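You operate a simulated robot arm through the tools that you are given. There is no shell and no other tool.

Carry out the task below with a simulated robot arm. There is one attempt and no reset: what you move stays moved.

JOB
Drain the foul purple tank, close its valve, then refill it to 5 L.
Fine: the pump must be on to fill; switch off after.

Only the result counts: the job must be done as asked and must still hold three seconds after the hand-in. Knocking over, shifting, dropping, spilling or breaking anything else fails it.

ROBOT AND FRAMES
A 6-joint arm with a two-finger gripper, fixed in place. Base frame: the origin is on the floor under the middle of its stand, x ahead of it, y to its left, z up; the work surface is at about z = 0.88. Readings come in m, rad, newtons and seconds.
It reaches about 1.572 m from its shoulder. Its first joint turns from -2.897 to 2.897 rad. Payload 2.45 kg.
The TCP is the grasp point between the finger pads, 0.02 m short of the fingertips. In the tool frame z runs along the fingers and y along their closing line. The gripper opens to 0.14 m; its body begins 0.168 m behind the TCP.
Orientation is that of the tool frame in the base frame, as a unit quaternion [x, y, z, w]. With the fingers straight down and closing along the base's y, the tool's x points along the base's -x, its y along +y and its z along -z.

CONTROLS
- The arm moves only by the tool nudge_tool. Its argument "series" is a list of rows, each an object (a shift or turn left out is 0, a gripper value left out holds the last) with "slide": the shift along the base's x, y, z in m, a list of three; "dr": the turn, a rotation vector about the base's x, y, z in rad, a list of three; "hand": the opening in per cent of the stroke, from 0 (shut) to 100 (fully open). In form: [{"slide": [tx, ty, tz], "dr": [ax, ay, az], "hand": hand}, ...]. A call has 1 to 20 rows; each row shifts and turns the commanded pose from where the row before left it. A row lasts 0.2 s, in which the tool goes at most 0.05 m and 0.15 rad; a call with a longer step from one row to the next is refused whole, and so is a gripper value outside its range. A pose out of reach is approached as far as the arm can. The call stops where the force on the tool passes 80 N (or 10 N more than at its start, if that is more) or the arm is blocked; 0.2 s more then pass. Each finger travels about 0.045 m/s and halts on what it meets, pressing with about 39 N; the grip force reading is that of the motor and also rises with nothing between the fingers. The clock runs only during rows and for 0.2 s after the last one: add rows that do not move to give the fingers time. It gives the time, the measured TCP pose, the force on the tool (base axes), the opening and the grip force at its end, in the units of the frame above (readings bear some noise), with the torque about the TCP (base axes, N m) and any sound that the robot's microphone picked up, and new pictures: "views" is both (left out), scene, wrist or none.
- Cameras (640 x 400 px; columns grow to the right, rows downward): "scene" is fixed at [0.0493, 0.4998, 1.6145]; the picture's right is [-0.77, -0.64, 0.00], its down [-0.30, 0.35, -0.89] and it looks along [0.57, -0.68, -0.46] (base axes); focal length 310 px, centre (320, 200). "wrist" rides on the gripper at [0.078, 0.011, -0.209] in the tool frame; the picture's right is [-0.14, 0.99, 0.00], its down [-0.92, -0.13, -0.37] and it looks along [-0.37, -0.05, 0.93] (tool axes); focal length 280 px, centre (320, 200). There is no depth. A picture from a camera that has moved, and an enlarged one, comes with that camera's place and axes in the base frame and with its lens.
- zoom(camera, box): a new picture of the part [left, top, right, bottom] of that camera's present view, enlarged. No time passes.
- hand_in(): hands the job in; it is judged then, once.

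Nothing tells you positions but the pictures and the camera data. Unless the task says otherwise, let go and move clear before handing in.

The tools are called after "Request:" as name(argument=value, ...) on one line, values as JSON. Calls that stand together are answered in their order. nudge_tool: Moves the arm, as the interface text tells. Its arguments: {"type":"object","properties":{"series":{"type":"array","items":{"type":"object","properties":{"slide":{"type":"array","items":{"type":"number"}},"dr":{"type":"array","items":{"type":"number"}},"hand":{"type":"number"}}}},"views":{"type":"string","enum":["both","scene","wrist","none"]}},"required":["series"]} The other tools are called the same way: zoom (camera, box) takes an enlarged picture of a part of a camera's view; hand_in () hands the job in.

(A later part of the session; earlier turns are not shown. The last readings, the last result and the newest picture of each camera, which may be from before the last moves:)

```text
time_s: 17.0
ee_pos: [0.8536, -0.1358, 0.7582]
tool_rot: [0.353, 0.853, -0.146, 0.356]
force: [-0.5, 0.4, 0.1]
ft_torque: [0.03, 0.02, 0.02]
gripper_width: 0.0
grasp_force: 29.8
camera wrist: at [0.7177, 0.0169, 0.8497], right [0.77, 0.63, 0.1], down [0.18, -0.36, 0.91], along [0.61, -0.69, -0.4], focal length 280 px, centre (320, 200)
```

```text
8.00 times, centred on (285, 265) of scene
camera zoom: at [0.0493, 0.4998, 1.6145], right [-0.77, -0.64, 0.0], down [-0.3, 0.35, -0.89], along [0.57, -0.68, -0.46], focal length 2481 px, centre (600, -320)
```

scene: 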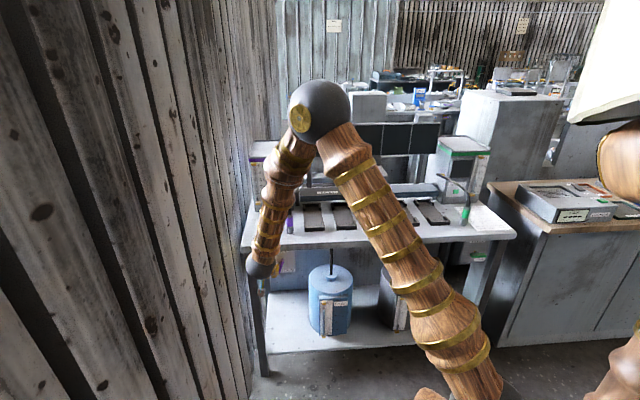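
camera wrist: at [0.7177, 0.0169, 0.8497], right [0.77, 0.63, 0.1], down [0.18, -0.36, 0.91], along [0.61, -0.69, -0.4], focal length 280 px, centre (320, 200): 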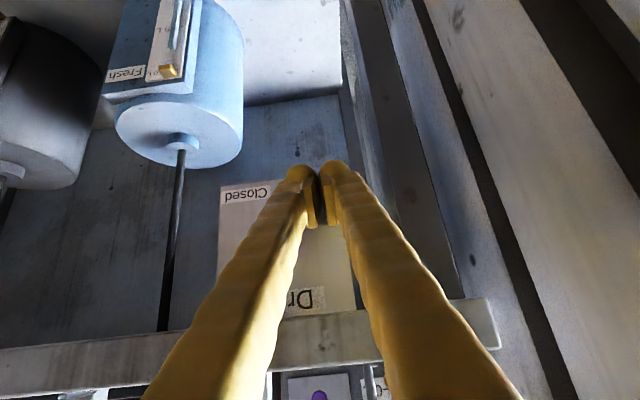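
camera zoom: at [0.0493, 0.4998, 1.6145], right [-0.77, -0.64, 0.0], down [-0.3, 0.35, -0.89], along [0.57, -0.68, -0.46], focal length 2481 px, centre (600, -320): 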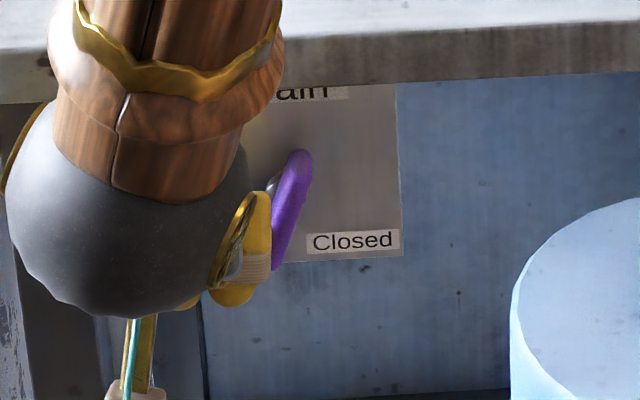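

The gauge has already fallen to about 0.3 L, so the drain is open. I'll wait for it to empty completely.

Request:
nudge_tool(series=[{"slide": [0, 0, 0], "hand": 0}, {"slide": [0, 0, 0]}, {"slide": [0, 0, 0]}, {"slide": [0, 0, 0]}, {"slide": [0, 0, 0]}, {"slide": [0, 0, 0]}, {"slide": [0, 0, 0]}, {"slide": [0, 0, 0]}, {"slide": [0, 0, 0]}, {"slide": [0, 0, 0]}], views="none")

Request:
zoom(camera="scene", box=[240, 145, 290, 215])

Request:
zoom(camera="scene", box=[380, 260, 430, 340])

```text
time_s: 19.2
ee_pos: [0.8535, -0.1353, 0.7573]
tool_rot: [0.353, 0.853, -0.146, 0.356]
force: [-0.5, 0.3, 0.0]
ft_torque: [0.01, 0.0, 0.02]
gripper_width: 0.0
grasp_force: 29.8
```

```text
5.71 times, centred on (265, 180) of scene
camera zoom: at [0.0493, 0.4998, 1.6145], right [-0.77, -0.64, 0.0], down [-0.3, 0.35, -0.89], along [0.57, -0.68, -0.46], focal length 1772 px, centre (634, 314)
```

zoom: 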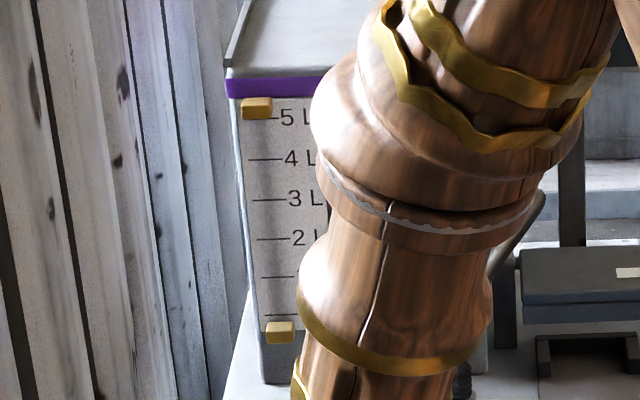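

```text
5.00 times, centred on (405, 300) of scene
camera zoom: at [0.0493, 0.4998, 1.6145], right [-0.77, -0.64, 0.0], down [-0.3, 0.35, -0.89], along [0.57, -0.68, -0.46], focal length 1551 px, centre (-105, -300)
```

zoom: 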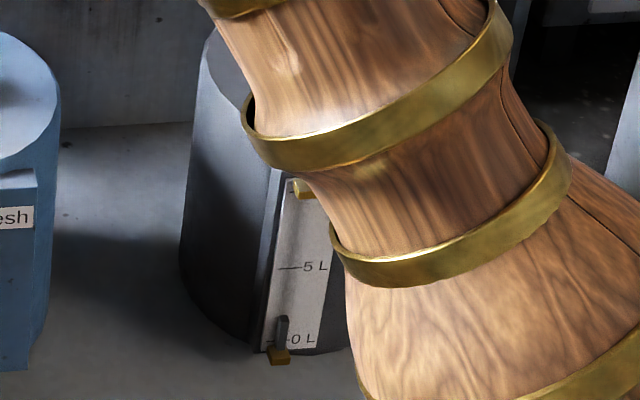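

The tank is empty and the Used drum has gained about 2 L. To close the valve, I'll ease off, rise to the left of the bar's upper end, then sweep it right and down back to horizontal.

Request:
nudge_tool(series=[{"slide": [0.005, 0.005, 0], "hand": 0}, {"slide": [0, 0, 0.014]}, {"slide": [0, 0, 0.014]}, {"slide": [0, 0, 0.014]}, {"slide": [0, 0, 0.014]}, {"slide": [0, 0, 0]}])

Request:
zoom(camera="wrist", box=[230, 90, 390, 230])

Request:
zoom(camera="scene", box=[250, 220, 320, 290])

```text
time_s: 20.6
ee_pos: [0.8578, -0.1299, 0.8143]
tool_rot: [0.353, 0.853, -0.147, 0.355]
force: [-0.6, -0.7, -0.2]
ft_torque: [-0.03, 0.02, 0.02]
gripper_width: 0.0
grasp_force: 29.6
camera wrist: at [0.7227, 0.0225, 0.9059], right [0.77, 0.63, 0.1], down [0.18, -0.36, 0.91], along [0.61, -0.68, -0.4], focal length 280 px, centre (320, 200)
```

scene: 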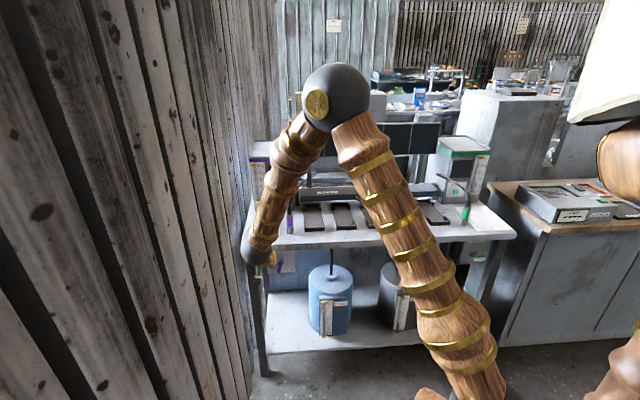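
wrist: 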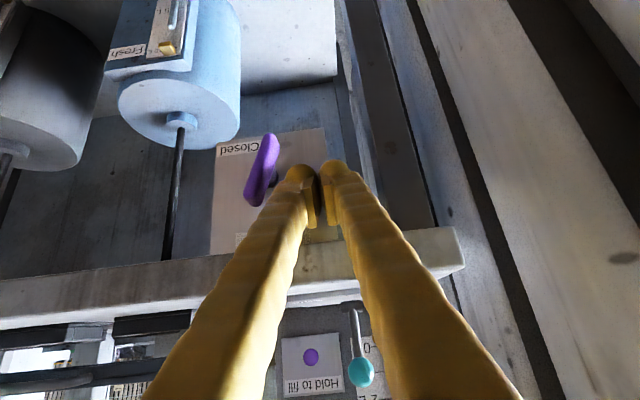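

```text
2.86 times, centred on (310, 160) of wrist
camera zoom: at [0.7227, 0.0225, 0.9059], right [0.77, 0.63, 0.1], down [0.18, -0.36, 0.91], along [0.61, -0.68, -0.4], focal length 801 px, centre (349, 314)
```

zoom: 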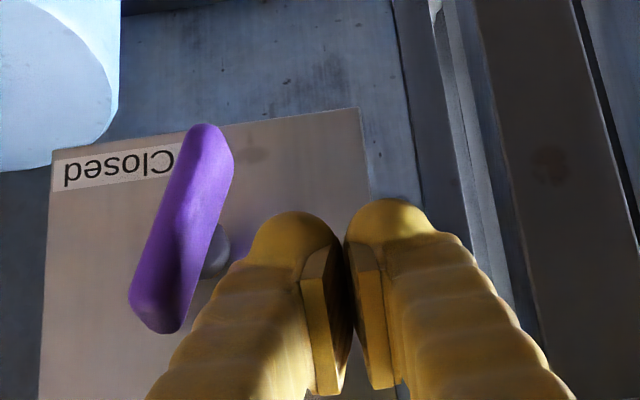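

```text
5.71 times, centred on (285, 255) of scene
camera zoom: at [0.0493, 0.4998, 1.6145], right [-0.77, -0.64, 0.0], down [-0.3, 0.35, -0.89], along [0.57, -0.68, -0.46], focal length 1772 px, centre (520, -114)
```

zoom: 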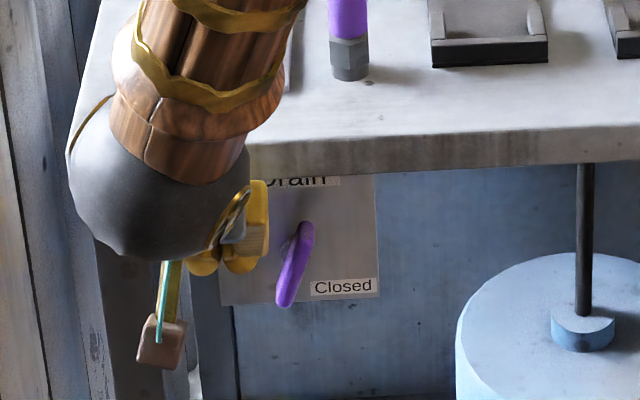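

The block is to the left of the bar's upper end at the right height. I'll sweep it right.

Request:
nudge_tool(series=[{"slide": [-0.0071, -0.0071, 0], "hand": 0}, {"slide": [-0.0071, -0.0071, 0]}, {"slide": [-0.0071, -0.0071, 0]}, {"slide": [-0.0071, -0.0071, 0]}, {"slide": [-0.0071, -0.0071, 0]}, {"slide": [0, 0, 0]}], views="wrist")

Request:
zoom(camera="wrist", box=[250, 90, 410, 230])

```text
time_s: 22.0
ee_pos: [0.8216, -0.1637, 0.8142]
tool_rot: [0.354, 0.852, -0.147, 0.356]
force: [0.2, -0.3, -0.4]
ft_torque: [0.0, 0.01, 0.01]
gripper_width: 0.0001
grasp_force: 29.4
camera wrist: at [0.6873, -0.0133, 0.9056], right [0.77, 0.63, 0.1], down [0.18, -0.36, 0.91], along [0.61, -0.68, -0.4], focal length 280 px, centre (320, 200)
```

wrist: 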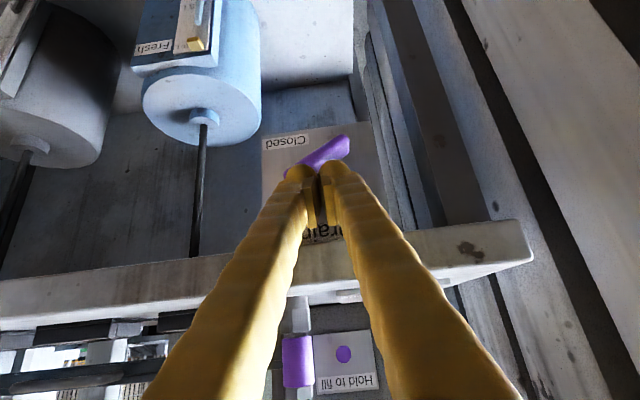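

```text
2.86 times, centred on (330, 160) of wrist
camera zoom: at [0.6873, -0.0133, 0.9056], right [0.77, 0.63, 0.1], down [0.18, -0.36, 0.91], along [0.61, -0.68, -0.4], focal length 801 px, centre (291, 314)
```

zoom: 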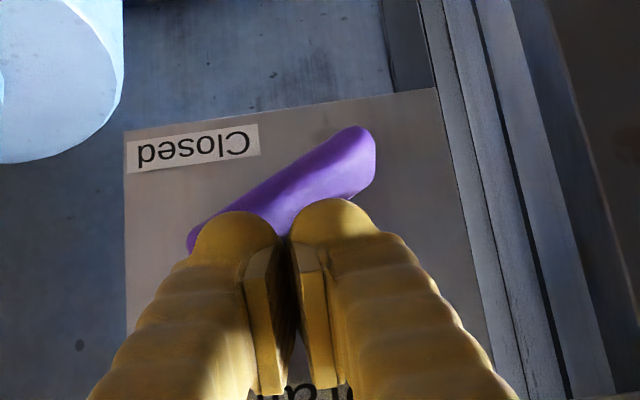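

The bar is following and has about 35° left to go. I'll keep sweeping right, then press the right end down to the closed stop.

Request:
nudge_tool(series=[{"slide": [-0.0071, -0.0071, 0], "hand": 0}, {"slide": [-0.0071, -0.0071, 0]}, {"slide": [-0.0071, -0.0071, 0]}, {"slide": [-0.0071, -0.0071, 0]}, {"slide": [0, 0, -0.003]}, {"slide": [0, 0, -0.003]}, {"slide": [0, 0, -0.002]}, {"slide": [0, 0, 0]}], views="wrist")

Request:
zoom(camera="wrist", box=[270, 90, 430, 230])

```text
time_s: 23.8
ee_pos: [0.7946, -0.1937, 0.8062]
tool_rot: [0.354, 0.853, -0.147, 0.355]
force: [-0.6, 0.6, 0.1]
ft_torque: [0.01, 0.01, 0.0]
gripper_width: 0.0
grasp_force: 29.0
camera wrist: at [0.6587, -0.0421, 0.8974], right [0.77, 0.63, 0.1], down [0.18, -0.36, 0.91], along [0.61, -0.68, -0.4], focal length 280 px, centre (320, 200)
```

wrist: 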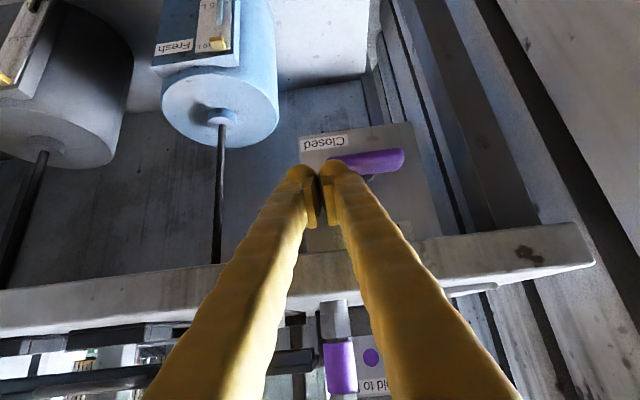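

```text
2.86 times, centred on (350, 160) of wrist
camera zoom: at [0.6587, -0.0421, 0.8974], right [0.77, 0.63, 0.1], down [0.18, -0.36, 0.91], along [0.61, -0.68, -0.4], focal length 801 px, centre (234, 314)
```

zoom: 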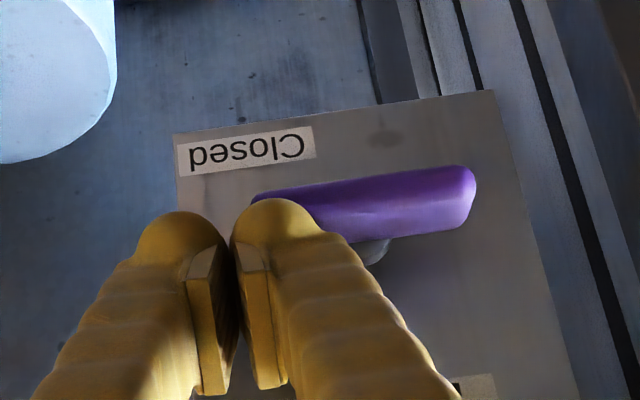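

It's nearly horizontal. I'll press a few millimetres more until I feel the closed stop.

Request:
nudge_tool(series=[{"slide": [0, 0, -0.0015], "hand": 0}, {"slide": [0, 0, -0.0015]}, {"slide": [0, 0, 0]}], views="none")

Request:
zoom(camera="wrist", box=[270, 90, 430, 230])

```text
time_s: 24.6
ee_pos: [0.7941, -0.1951, 0.8042]
tool_rot: [0.355, 0.852, -0.148, 0.356]
force: [-25.5, 7.5, 48.8]
ft_torque: [0.51, 0.2, -0.17]
gripper_width: 0.0
grasp_force: 29.0
```

```text
2.86 times, centred on (350, 160) of wrist
camera zoom: at [0.6588, -0.0421, 0.8957], right [0.77, 0.63, 0.1], down [0.18, -0.36, 0.91], along [0.61, -0.69, -0.39], focal length 801 px, centre (234, 314)
```

zoom: 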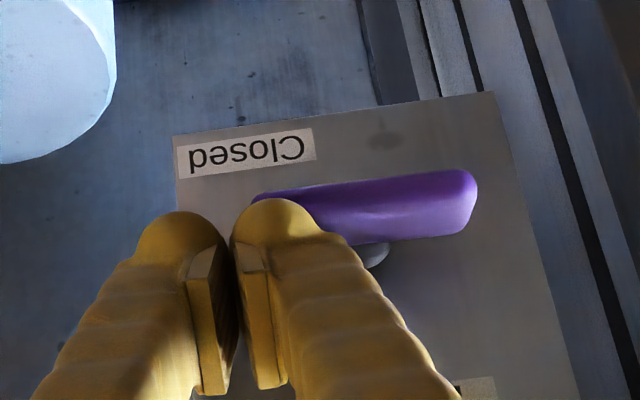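

The valve is firmly against its closed stop. I'll back out along the approach line and rise above the bench to look at the switch and button.

Request:
nudge_tool(series=[{"slide": [0, 0, 0.01], "hand": 0}, {"slide": [0, 0, 0.012]}, {"slide": [-0.0198, 0.018, 0.0215]}, {"slide": [-0.0198, 0.018, 0.0215]}, {"slide": [-0.0198, 0.018, 0.0215]}, {"slide": [-0.0197, 0.018, 0.0215]}, {"slide": [0, 0, 0.04]}, {"slide": [0, 0, 0.04]}, {"slide": [0, 0, 0.04]}, {"slide": [0, 0, 0]}])

Request:
zoom(camera="scene", box=[230, 130, 330, 290])

Request:
zoom(camera="wrist", box=[270, 50, 430, 250])

```text
time_s: 26.8
ee_pos: [0.7144, -0.1212, 1.0309]
tool_rot: [0.354, 0.852, -0.147, 0.356]
force: [1.0, -0.5, 0.6]
ft_torque: [-0.02, 0.03, -0.05]
gripper_width: 0.0
grasp_force: 29.7
camera wrist: at [0.5789, 0.0314, 1.1227], right [0.77, 0.63, 0.1], down [0.18, -0.36, 0.91], along [0.61, -0.68, -0.4], focal length 280 px, centre (320, 200)
```

scene: 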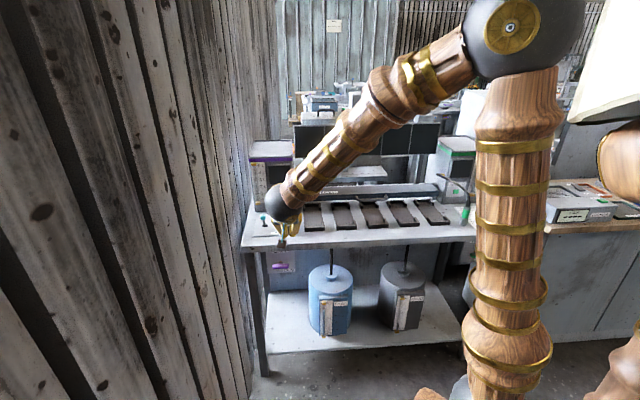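
wrist: 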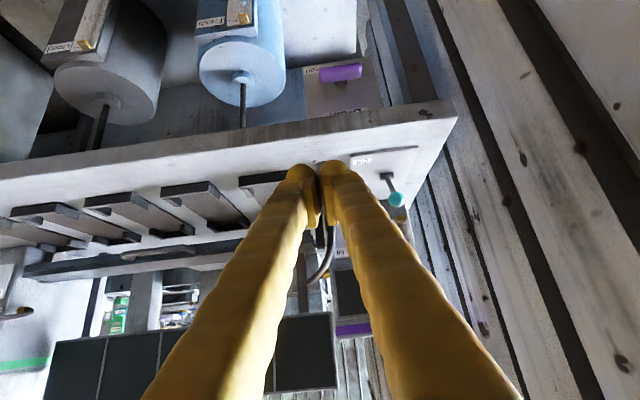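

```text
2.50 times, centred on (280, 210) of scene
camera zoom: at [0.0493, 0.4998, 1.6145], right [-0.77, -0.64, 0.0], down [-0.3, 0.35, -0.89], along [0.57, -0.68, -0.46], focal length 775 px, centre (420, 175)
```

zoom: 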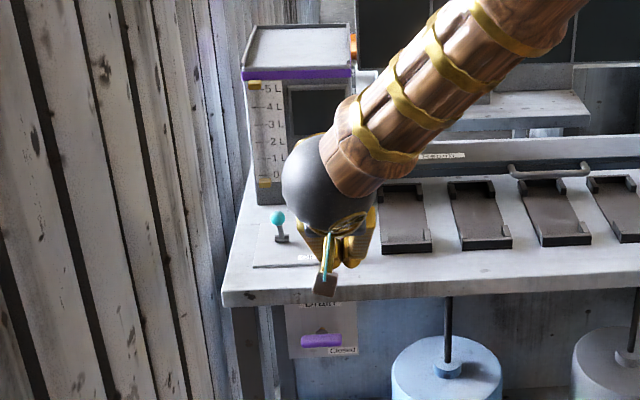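

```text
2.00 times, centred on (350, 150) of wrist
camera zoom: at [0.5789, 0.0314, 1.1227], right [0.77, 0.63, 0.1], down [0.18, -0.36, 0.91], along [0.61, -0.68, -0.4], focal length 561 px, centre (260, 300)
```

zoom: 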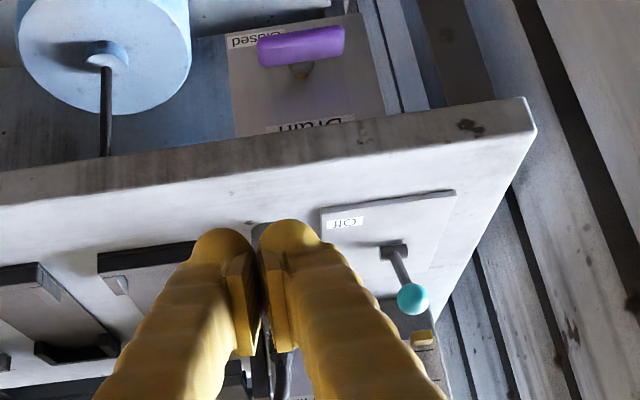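

The valve is back on "Closed". The toggle knob is at about (0.956, -0.202, 0.953), leaning to the front, which is Off. I'll move the shut fingertips in front of it.

Request:
nudge_tool(series=[{"slide": [0.0343, -0.0022, -0.0142], "hand": 0}, {"slide": [0.0343, -0.0022, -0.0142]}, {"slide": [0.0343, -0.0022, -0.0142]}, {"slide": [0.0343, -0.0022, -0.0142]}, {"slide": [0.0343, -0.0022, -0.0142]}, {"slide": [0, 0, 0]}])

Request:
zoom(camera="wrist", box=[240, 110, 440, 310])

Request:
zoom(camera="scene", box=[240, 150, 340, 250])

```text
time_s: 28.2
ee_pos: [0.887, -0.1325, 0.9591]
tool_rot: [0.353, 0.852, -0.147, 0.357]
force: [-0.3, 0.2, 0.0]
ft_torque: [0.0, -0.03, 0.0]
gripper_width: 0.0
grasp_force: 29.0
camera wrist: at [0.7515, 0.0191, 1.0507], right [0.77, 0.63, 0.1], down [0.18, -0.36, 0.91], along [0.61, -0.68, -0.4], focal length 280 px, centre (320, 200)
```

scene: 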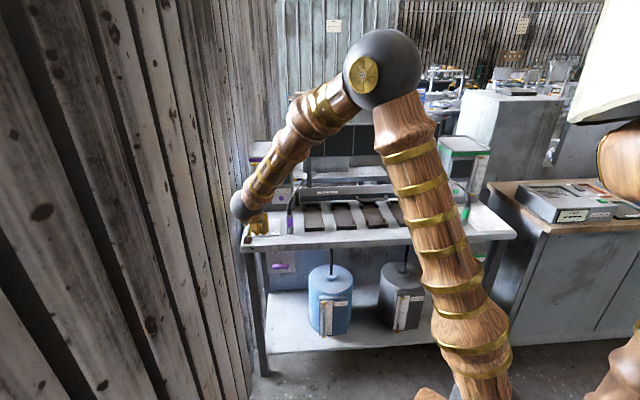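
wrist: 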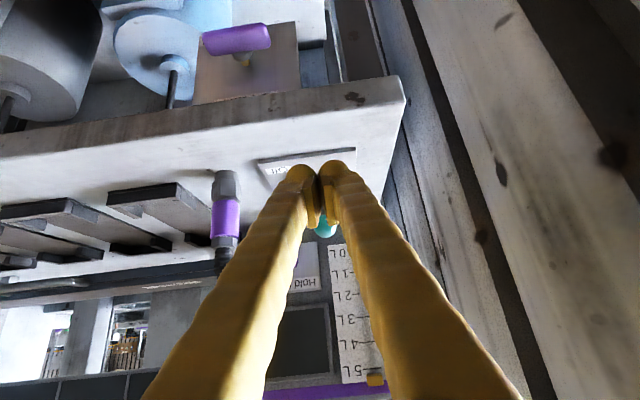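

```text
2.00 times, centred on (340, 210) of wrist
camera zoom: at [0.7515, 0.0191, 1.0507], right [0.77, 0.63, 0.1], down [0.18, -0.36, 0.91], along [0.61, -0.68, -0.4], focal length 561 px, centre (280, 180)
```

zoom: 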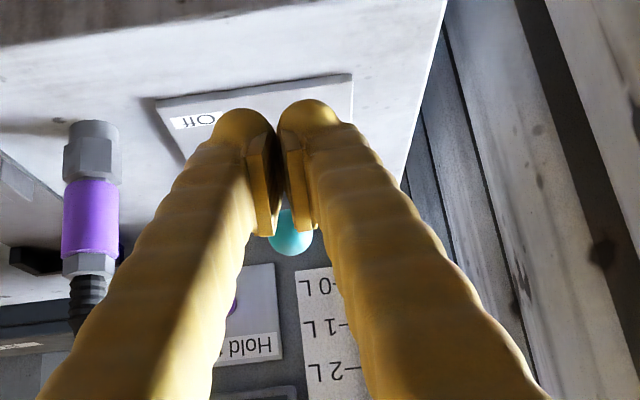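

```text
4.00 times, centred on (290, 200) of scene
camera zoom: at [0.0493, 0.4998, 1.6145], right [-0.77, -0.64, 0.0], down [-0.3, 0.35, -0.89], along [0.57, -0.68, -0.46], focal length 1240 px, centre (440, 200)
```

zoom: 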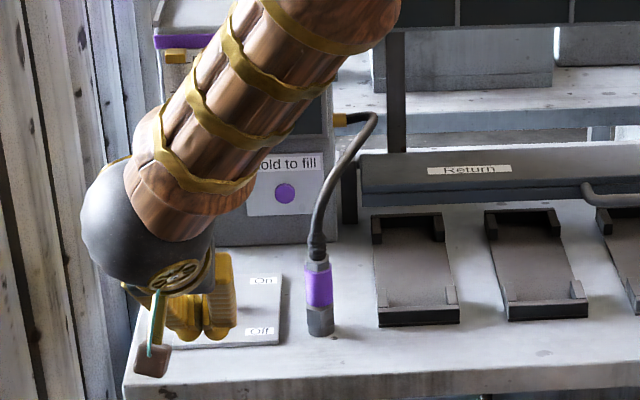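

The block is lined up with the knob, which sits behind the notch between the fingertips. I'll push straight back toward "On".

Request:
nudge_tool(series=[{"slide": [0.0141, -0.0141, 0], "hand": 0}, {"slide": [0.0141, -0.0141, 0]}, {"slide": [0.0141, -0.0141, 0]}, {"slide": [0.0106, -0.0106, 0]}, {"slide": [0.0071, -0.0071, 0]}, {"slide": [0.0071, -0.0071, 0]}, {"slide": [0.0071, -0.0071, 0]}, {"slide": [0, 0, 0]}])

Request:
zoom(camera="wrist", box=[240, 110, 440, 310])

Request:
zoom(camera="scene", box=[240, 150, 340, 250])

```text
time_s: 30.0
ee_pos: [0.9606, -0.2074, 0.9599]
tool_rot: [0.353, 0.853, -0.146, 0.356]
force: [-0.3, 0.6, 0.2]
ft_torque: [-0.01, -0.02, 0.02]
gripper_width: 0.0002
grasp_force: 29.6
camera wrist: at [0.8257, -0.0558, 1.0516], right [0.77, 0.63, 0.1], down [0.18, -0.36, 0.91], along [0.61, -0.68, -0.4], focal length 280 px, centre (320, 200)
```

scene: 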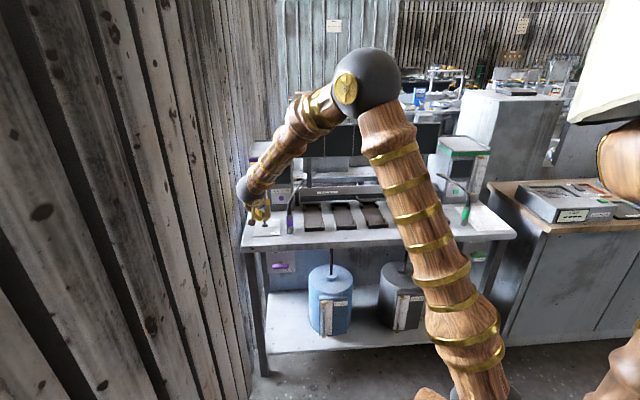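
wrist: 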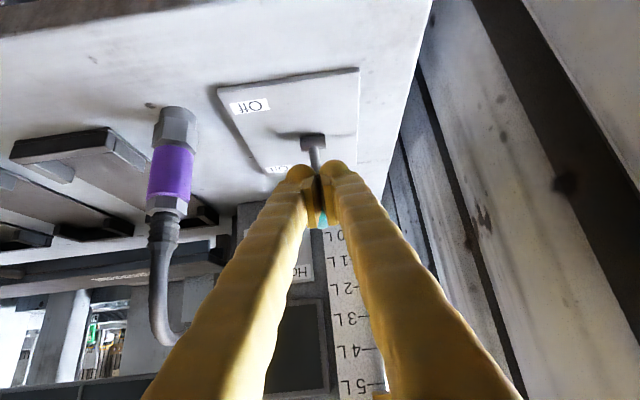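

```text
2.00 times, centred on (340, 210) of wrist
camera zoom: at [0.8257, -0.0558, 1.0516], right [0.77, 0.63, 0.1], down [0.18, -0.36, 0.91], along [0.61, -0.68, -0.4], focal length 561 px, centre (280, 180)
```

zoom: 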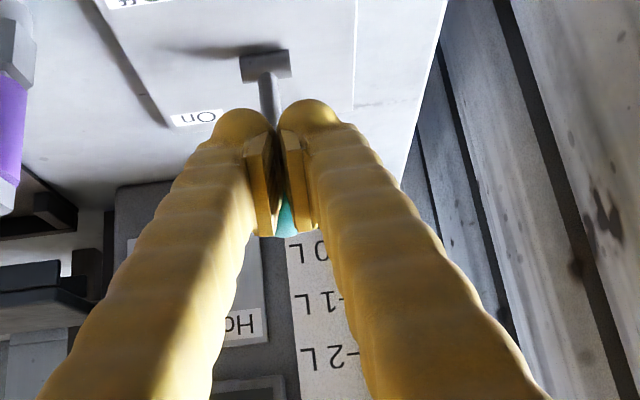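

```text
4.00 times, centred on (290, 200) of scene
camera zoom: at [0.0493, 0.4998, 1.6145], right [-0.77, -0.64, 0.0], down [-0.3, 0.35, -0.89], along [0.57, -0.68, -0.46], focal length 1240 px, centre (440, 200)
```

zoom: 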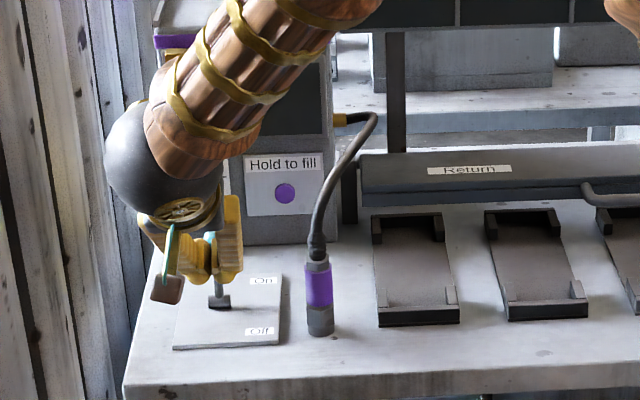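

Request:
nudge_tool(series=[{"slide": [0.0042, -0.0042, 0], "hand": 0}, {"slide": [0.0042, -0.0042, 0]}, {"slide": [0.0042, -0.0042, 0]}, {"slide": [0.0042, -0.0042, 0]}, {"slide": [0, 0, 0]}])

Request:
zoom(camera="wrist", box=[240, 110, 440, 310])

Request:
zoom(camera="scene", box=[240, 150, 340, 250])

```text
time_s: 31.2
ee_pos: [0.9783, -0.2243, 0.9611]
tool_rot: [0.354, 0.852, -0.147, 0.356]
force: [-1.6, 1.3, 0.2]
ft_torque: [-0.01, 0.01, -0.02]
gripper_width: 0.0
grasp_force: 29.7
camera wrist: at [0.8422, -0.0722, 1.0519], right [0.77, 0.63, 0.1], down [0.18, -0.36, 0.91], along [0.61, -0.68, -0.4], focal length 280 px, centre (320, 200)
```

scene: 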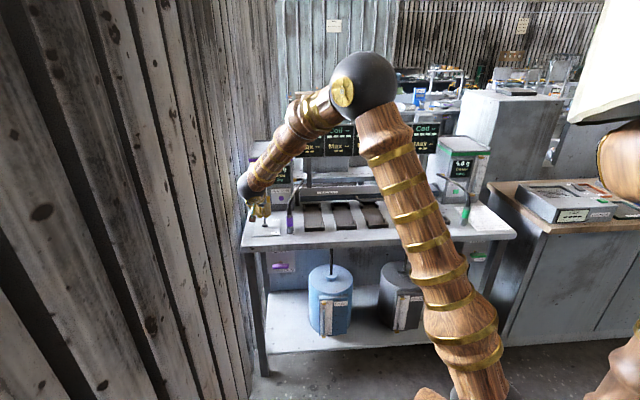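
wrist: 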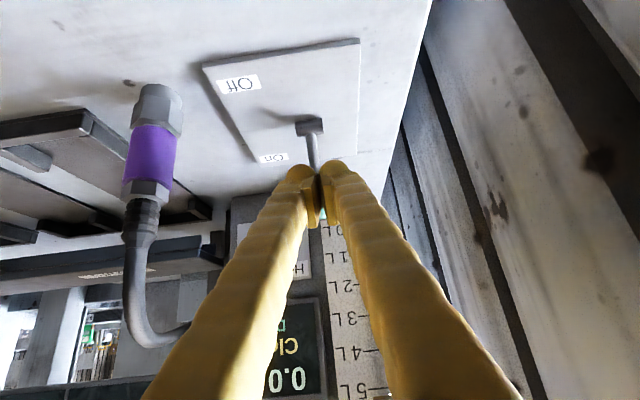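

```text
2.00 times, centred on (340, 210) of wrist
camera zoom: at [0.8422, -0.0722, 1.0519], right [0.77, 0.63, 0.1], down [0.18, -0.36, 0.91], along [0.61, -0.68, -0.4], focal length 561 px, centre (280, 180)
```

zoom: 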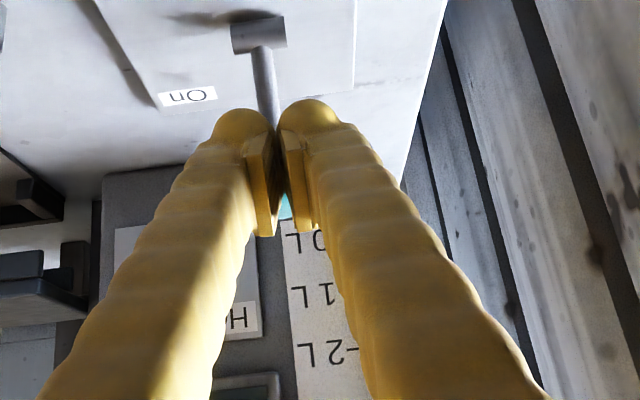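

```text
4.00 times, centred on (290, 200) of scene
camera zoom: at [0.0493, 0.4998, 1.6145], right [-0.77, -0.64, 0.0], down [-0.3, 0.35, -0.89], along [0.57, -0.68, -0.46], focal length 1240 px, centre (440, 200)
```

zoom: 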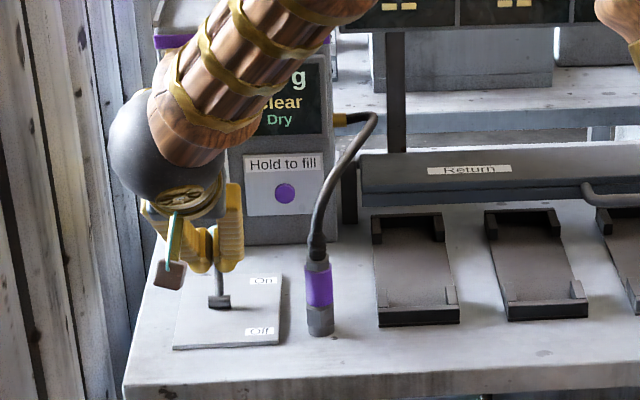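

The screens came on and the purple tank's display reads Clear / Dry, so the power is on. I'll nudge the toggle to its end stop, back off, and check that it stays there.

Request:
nudge_tool(series=[{"slide": [0.0035, -0.0035, 0], "hand": 0}, {"slide": [0.0035, -0.0035, 0]}, {"slide": [0, 0, 0]}], views="none")

```text
time_s: 31.7
ee_pos: [0.9789, -0.2269, 0.9588]
tool_rot: [0.354, 0.853, -0.146, 0.354]
force: [-43.8, 21.7, 21.6]
ft_torque: [0.11, -0.41, -0.85]
gripper_width: 0.0
grasp_force: 29.9
stopped in row 2: the force on the tool passed its limit at 92 N (the readings are from after the stop); the commanded pose is now the measured one
```

The toggle is at its end stop. I'll back away and look at the switch and the button.

Request:
nudge_tool(series=[{"slide": [-0.0141, 0.0141, 0], "hand": 0}, {"slide": [-0.0212, 0.0212, 0.01]}, {"slide": [-0.0212, 0.0212, 0.02]}, {"slide": [-0.0212, 0.0212, 0.03]}, {"slide": [-0.0283, -0.0, 0.03]}, {"slide": [-0.0283, -0.0, 0.0]}, {"slide": [0, 0, 0]}])

Request:
zoom(camera="wrist", box=[240, 110, 440, 310])

Request:
zoom(camera="scene", box=[240, 130, 340, 250])

```text
time_s: 33.3
ee_pos: [0.8458, -0.1514, 1.0467]
tool_rot: [0.353, 0.853, -0.147, 0.354]
force: [-0.5, 0.4, -0.4]
ft_torque: [0.0, 0.02, -0.01]
gripper_width: 0.0
grasp_force: 29.4
camera wrist: at [0.711, 0.0015, 1.1402], right [0.77, 0.63, 0.1], down [0.18, -0.37, 0.91], along [0.61, -0.68, -0.4], focal length 280 px, centre (320, 200)
```

scene: 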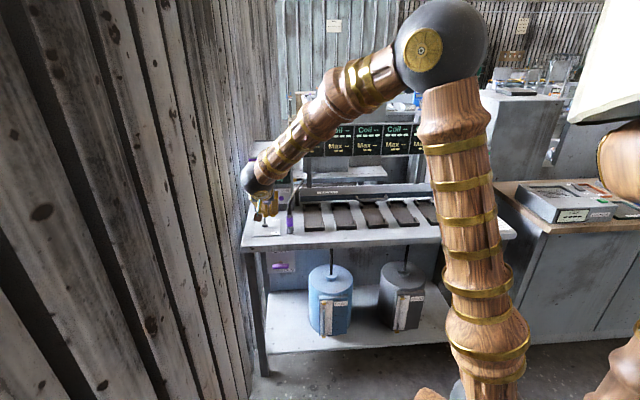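
wrist: 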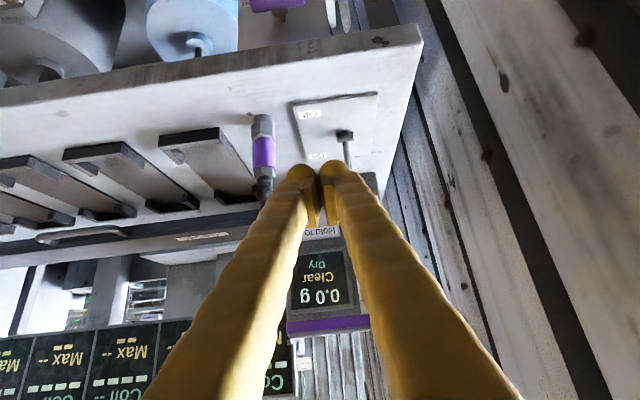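

```text
2.00 times, centred on (340, 210) of wrist
camera zoom: at [0.711, 0.0015, 1.1402], right [0.77, 0.63, 0.1], down [0.18, -0.37, 0.91], along [0.61, -0.68, -0.4], focal length 561 px, centre (280, 180)
```

zoom: 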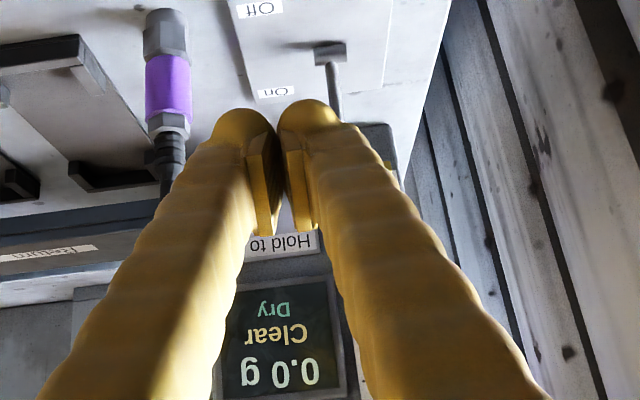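

```text
3.33 times, centred on (290, 190) of scene
camera zoom: at [0.0493, 0.4998, 1.6145], right [-0.77, -0.64, 0.0], down [-0.3, 0.35, -0.89], along [0.57, -0.68, -0.46], focal length 1034 px, centre (420, 233)
```

zoom: 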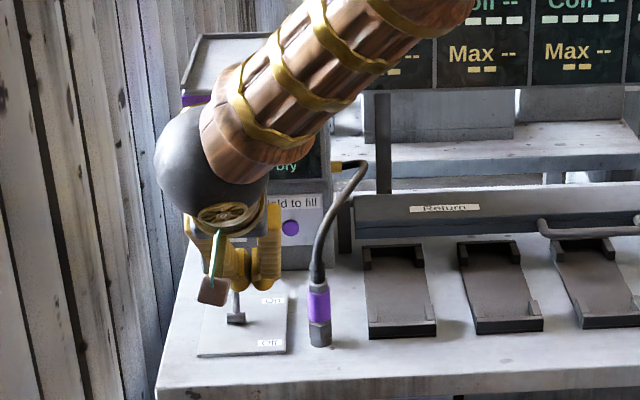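

The toggle stays on "On" and the tank display reads 0.0 g / Clear / Dry. The fill button is at about R -0.457 along the bench, depth 0.98, z 0.957. I'll pitch the fingers steeper to clear the hose and keep the gauge visible, then move in above and in front of the button.

Request:
nudge_tool(series=[{"slide": [0.0, 0.0, 0.01], "dr": [0.0823, 0.0823, 0], "hand": 0}, {"slide": [0.0, 0.0, 0.01], "dr": [0.0823, 0.0823, 0]}, {"slide": [0.0, 0.0, 0], "dr": [0.0823, 0.0823, 0]}, {"slide": [0.0219, -0.0276, 0]}, {"slide": [0.0219, -0.0276, 0]}, {"slide": [0.0219, -0.0276, 0]}, {"slide": [0.0219, -0.0276, 0]}, {"slide": [0.0219, -0.0276, 0]}, {"slide": [0, 0, 0]}])

Request:
zoom(camera="wrist", box=[220, 100, 420, 300])

Request:
zoom(camera="scene", box=[240, 120, 340, 240])

```text
time_s: 35.3
ee_pos: [0.9558, -0.2882, 1.0684]
tool_rot: [0.374, 0.902, -0.083, 0.2]
force: [0.0, 0.1, 1.2]
ft_torque: [0.02, -0.02, -0.01]
gripper_width: 0.0
grasp_force: 29.4
camera wrist: at [0.8515, -0.1674, 1.2244], right [0.79, 0.61, 0.06], down [0.39, -0.57, 0.72], along [0.48, -0.55, -0.69], focal length 280 px, centre (320, 200)
```

scene: 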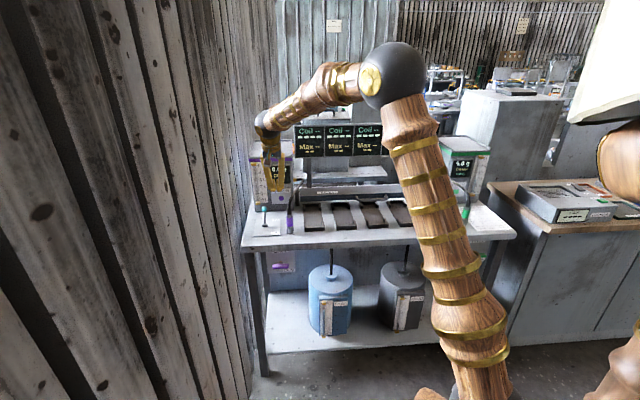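
wrist: 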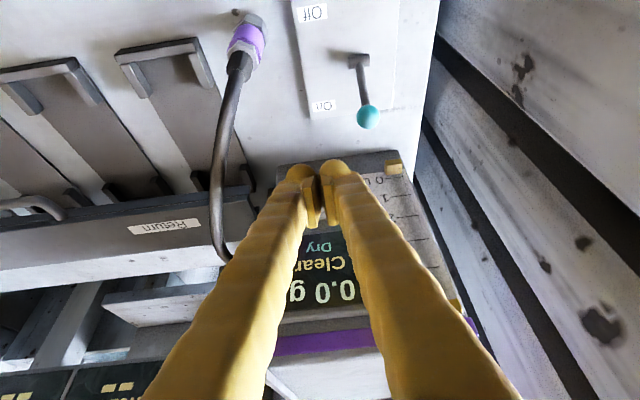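

```text
2.00 times, centred on (320, 200) of wrist
camera zoom: at [0.8515, -0.1674, 1.2244], right [0.79, 0.61, 0.06], down [0.39, -0.57, 0.72], along [0.48, -0.55, -0.69], focal length 561 px, centre (320, 200)
```

zoom: 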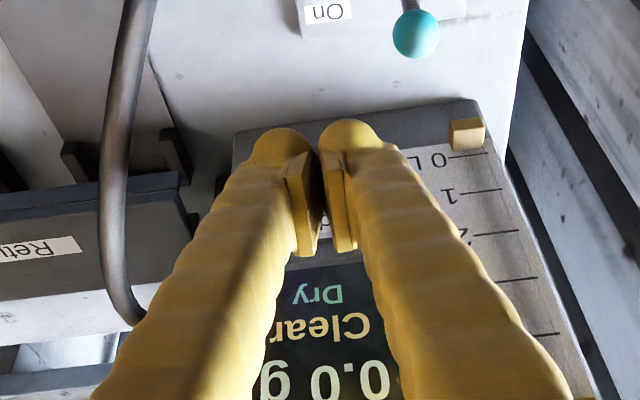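

```text
3.33 times, centred on (290, 180) of scene
camera zoom: at [0.0493, 0.4998, 1.6145], right [-0.77, -0.64, 0.0], down [-0.3, 0.35, -0.89], along [0.57, -0.68, -0.46], focal length 1034 px, centre (420, 267)
```

zoom: 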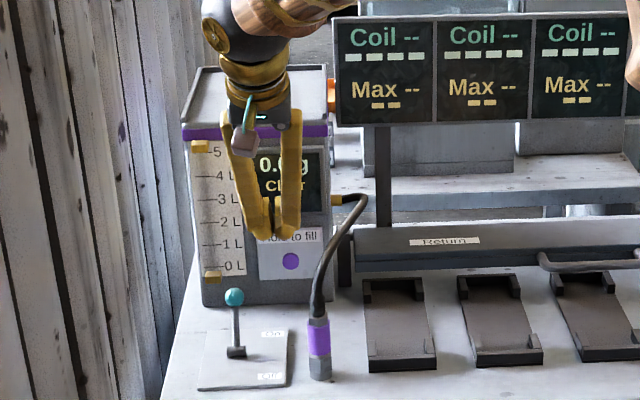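

The scene camera has a clear view of the gauge and the button. I'll lower the tips to button height, still a few centimetres short of it.

Request:
nudge_tool(series=[{"slide": [0.0035, -0.0035, -0.026], "hand": 0}, {"slide": [0.0035, -0.0035, -0.026]}, {"slide": [0.0035, -0.0035, -0.026]}, {"slide": [0.0035, -0.0035, -0.025]}, {"slide": [0, 0, 0]}])

Request:
zoom(camera="wrist", box=[220, 100, 420, 300])

Request:
zoom(camera="scene", box=[240, 140, 320, 220])

```text
time_s: 36.5
ee_pos: [0.9695, -0.302, 0.9643]
tool_rot: [0.374, 0.902, -0.083, 0.2]
force: [-0.2, 0.5, -0.6]
ft_torque: [0.01, 0.01, 0.01]
gripper_width: 0.0
grasp_force: 29.5
camera wrist: at [0.8659, -0.1809, 1.1214], right [0.79, 0.61, 0.06], down [0.39, -0.57, 0.72], along [0.48, -0.55, -0.69], focal length 280 px, centre (320, 200)
```

scene: 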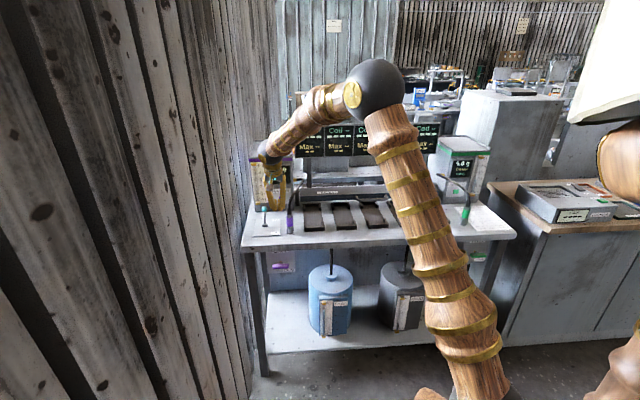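
wrist: 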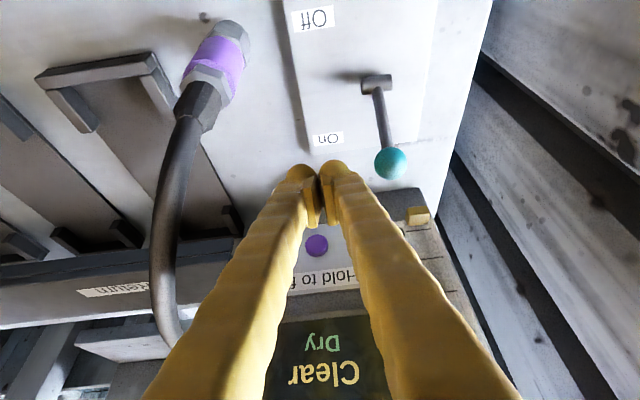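

```text
2.00 times, centred on (320, 200) of wrist
camera zoom: at [0.8659, -0.1809, 1.1214], right [0.79, 0.61, 0.06], down [0.39, -0.57, 0.72], along [0.48, -0.55, -0.69], focal length 561 px, centre (320, 200)
```

zoom: 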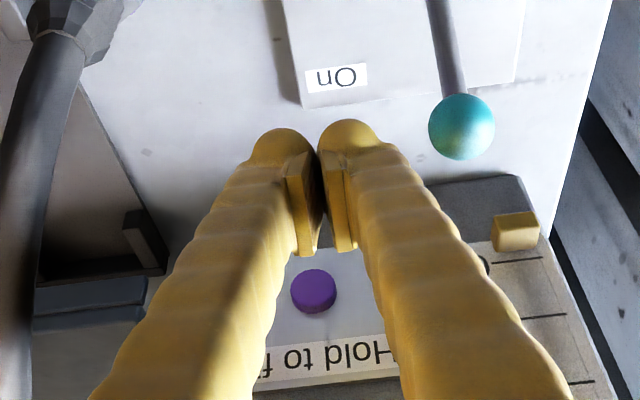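

```text
5.00 times, centred on (280, 180) of scene
camera zoom: at [0.0493, 0.4998, 1.6145], right [-0.77, -0.64, 0.0], down [-0.3, 0.35, -0.89], along [0.57, -0.68, -0.46], focal length 1551 px, centre (520, 300)
```

zoom: 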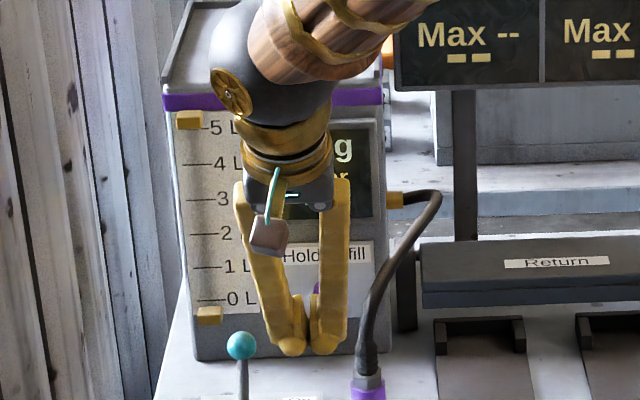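

The button works out to about (1.022, -0.371, 0.954), with the right fingertip in line with it. I'll close most of the gap, then look again.

Request:
nudge_tool(series=[{"slide": [0.0118, -0.0118, -0.001], "hand": 0}, {"slide": [0.0118, -0.0118, -0.001]}, {"slide": [0.0118, -0.0118, -0.001]}, {"slide": [0, 0, 0]}])

Request:
zoom(camera="wrist", box=[220, 100, 420, 300])

Request:
zoom(camera="scene", box=[240, 140, 320, 220])

```text
time_s: 37.5
ee_pos: [1.0057, -0.3373, 0.9615]
tool_rot: [0.375, 0.901, -0.083, 0.2]
force: [0.8, 0.8, -0.1]
ft_torque: [-0.02, 0.01, -0.01]
gripper_width: 0.0
grasp_force: 29.0
camera wrist: at [0.9011, -0.2158, 1.1186], right [0.79, 0.61, 0.06], down [0.39, -0.57, 0.72], along [0.48, -0.55, -0.69], focal length 280 px, centre (320, 200)
```

scene: 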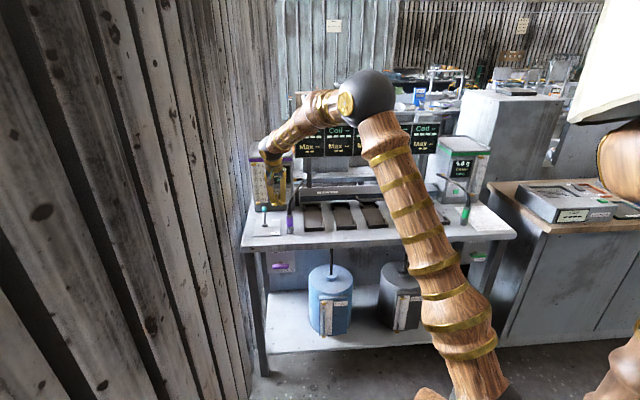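
wrist: 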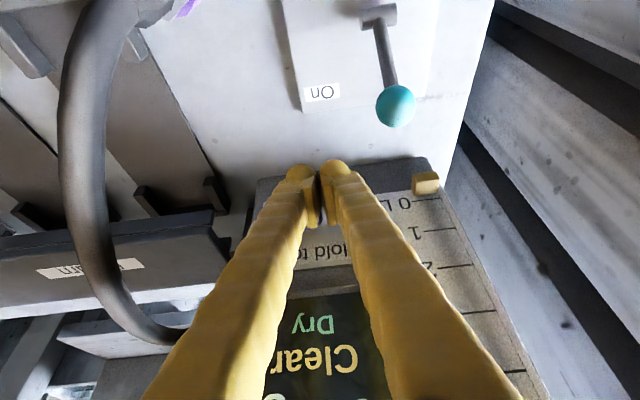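

```text
2.00 times, centred on (320, 200) of wrist
camera zoom: at [0.9011, -0.2158, 1.1186], right [0.79, 0.61, 0.06], down [0.39, -0.57, 0.72], along [0.48, -0.55, -0.69], focal length 561 px, centre (320, 200)
```

zoom: 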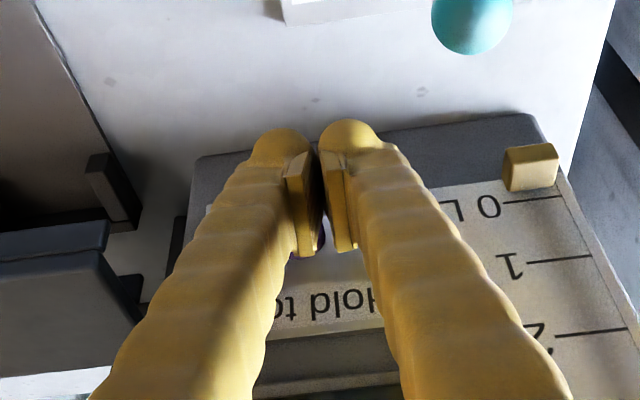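

```text
5.00 times, centred on (280, 180) of scene
camera zoom: at [0.0493, 0.4998, 1.6145], right [-0.77, -0.64, 0.0], down [-0.3, 0.35, -0.89], along [0.57, -0.68, -0.46], focal length 1551 px, centre (520, 300)
```

zoom: 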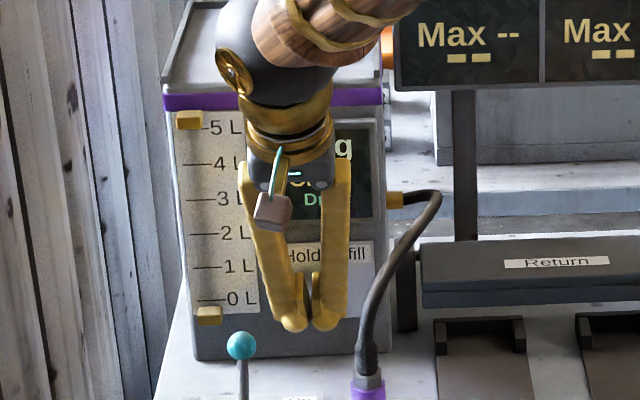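

The right fingertip hides most of the button, as intended. I'll move in slowly until it presses.

Request:
nudge_tool(series=[{"slide": [0.0028, -0.0028, 0], "hand": 0}, {"slide": [0.0028, -0.0028, 0]}, {"slide": [0.0021, -0.0021, 0]}], views="none")

Request:
zoom(camera="scene", box=[240, 140, 320, 220])

```text
time_s: 38.3
ee_pos: [1.013, -0.3441, 0.9629]
tool_rot: [0.374, 0.902, -0.083, 0.2]
force: [-3.3, 6.2, 1.0]
ft_torque: [0.03, -0.03, 0.0]
gripper_width: 0.0
grasp_force: 29.4
heard: click
```

```text
5.00 times, centred on (280, 180) of scene
camera zoom: at [0.0493, 0.4998, 1.6145], right [-0.77, -0.64, 0.0], down [-0.3, 0.35, -0.89], along [0.57, -0.68, -0.46], focal length 1551 px, centre (520, 300)
```

zoom: 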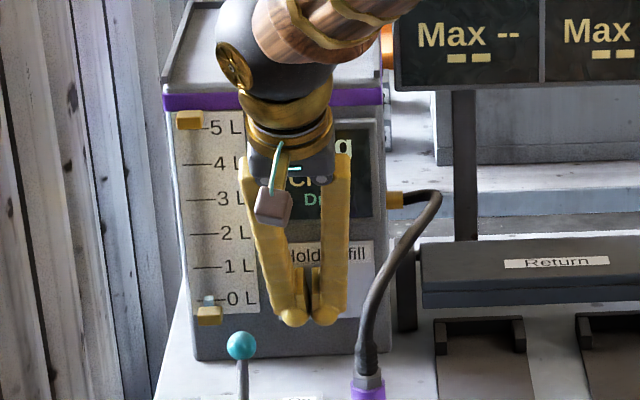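

I heard a click, the force is about 7 N, and a small column has appeared in the gauge, so it's filling. I'll hold briefly to measure the rate.

Request:
nudge_tool(series=[{"slide": [0, 0, 0], "hand": 0}, {"slide": [0, 0, 0]}, {"slide": [0, 0, 0]}, {"slide": [0, 0, 0]}], views="none")

Request:
zoom(camera="scene", box=[240, 150, 290, 212])

```text
time_s: 39.3
ee_pos: [1.0131, -0.345, 0.9627]
tool_rot: [0.375, 0.902, -0.083, 0.2]
force: [-3.1, 7.5, 0.2]
ft_torque: [0.03, 0.03, -0.05]
gripper_width: 0.0
grasp_force: 29.3
```

```text
6.45 times, centred on (265, 181) of scene
camera zoom: at [0.0493, 0.4998, 1.6145], right [-0.77, -0.64, 0.0], down [-0.3, 0.35, -0.89], along [0.57, -0.68, -0.46], focal length 2001 px, centre (675, 323)
```

zoom: 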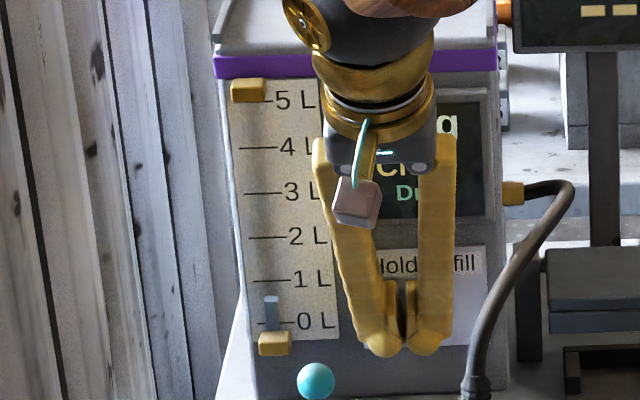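

It's filling at about 0.5 L/s, so I need roughly 9 s more. I'll hold for another stretch and measure again.

Request:
nudge_tool(series=[{"slide": [0, 0, 0], "hand": 0}, {"slide": [0, 0, 0]}, {"slide": [0, 0, 0]}, {"slide": [0, 0, 0]}, {"slide": [0, 0, 0]}, {"slide": [0, 0, 0]}, {"slide": [0, 0, 0]}, {"slide": [0, 0, 0]}, {"slide": [0, 0, 0]}, {"slide": [0, 0, 0]}, {"slide": [0, 0, 0]}, {"slide": [0, 0, 0]}, {"slide": [0, 0, 0]}, {"slide": [0, 0, 0]}], views="none")

Request:
zoom(camera="scene", box=[240, 150, 290, 212])

Request:
zoom(camera="scene", box=[305, 280, 360, 340])

```text
time_s: 42.3
ee_pos: [1.0135, -0.3425, 0.9618]
tool_rot: [0.375, 0.901, -0.083, 0.201]
force: [-6.8, 4.3, -0.1]
ft_torque: [0.0, -0.01, -0.1]
gripper_width: 0.0001
grasp_force: 29.2
```

```text
6.45 times, centred on (265, 181) of scene
camera zoom: at [0.0493, 0.4998, 1.6145], right [-0.77, -0.64, 0.0], down [-0.3, 0.35, -0.89], along [0.57, -0.68, -0.46], focal length 2001 px, centre (675, 323)
```

zoom: 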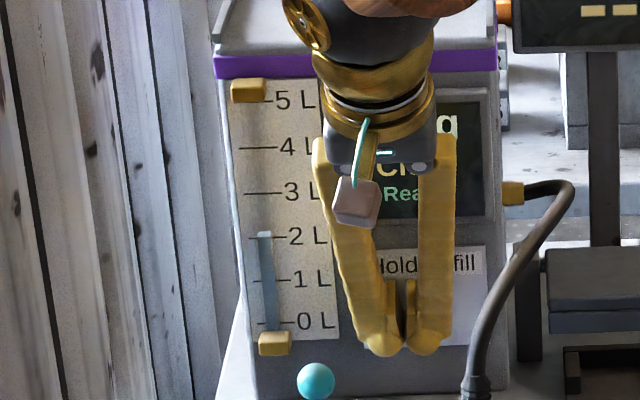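

```text
6.67 times, centred on (332, 310) of scene
camera zoom: at [0.0493, 0.4998, 1.6145], right [-0.77, -0.64, 0.0], down [-0.3, 0.35, -0.89], along [0.57, -0.68, -0.46], focal length 2068 px, centre (237, -533)
```

zoom: 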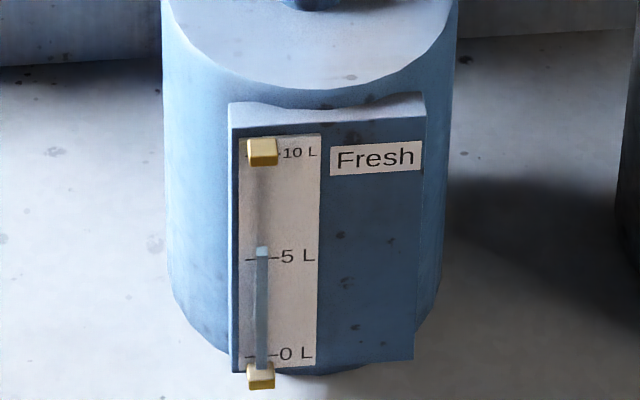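

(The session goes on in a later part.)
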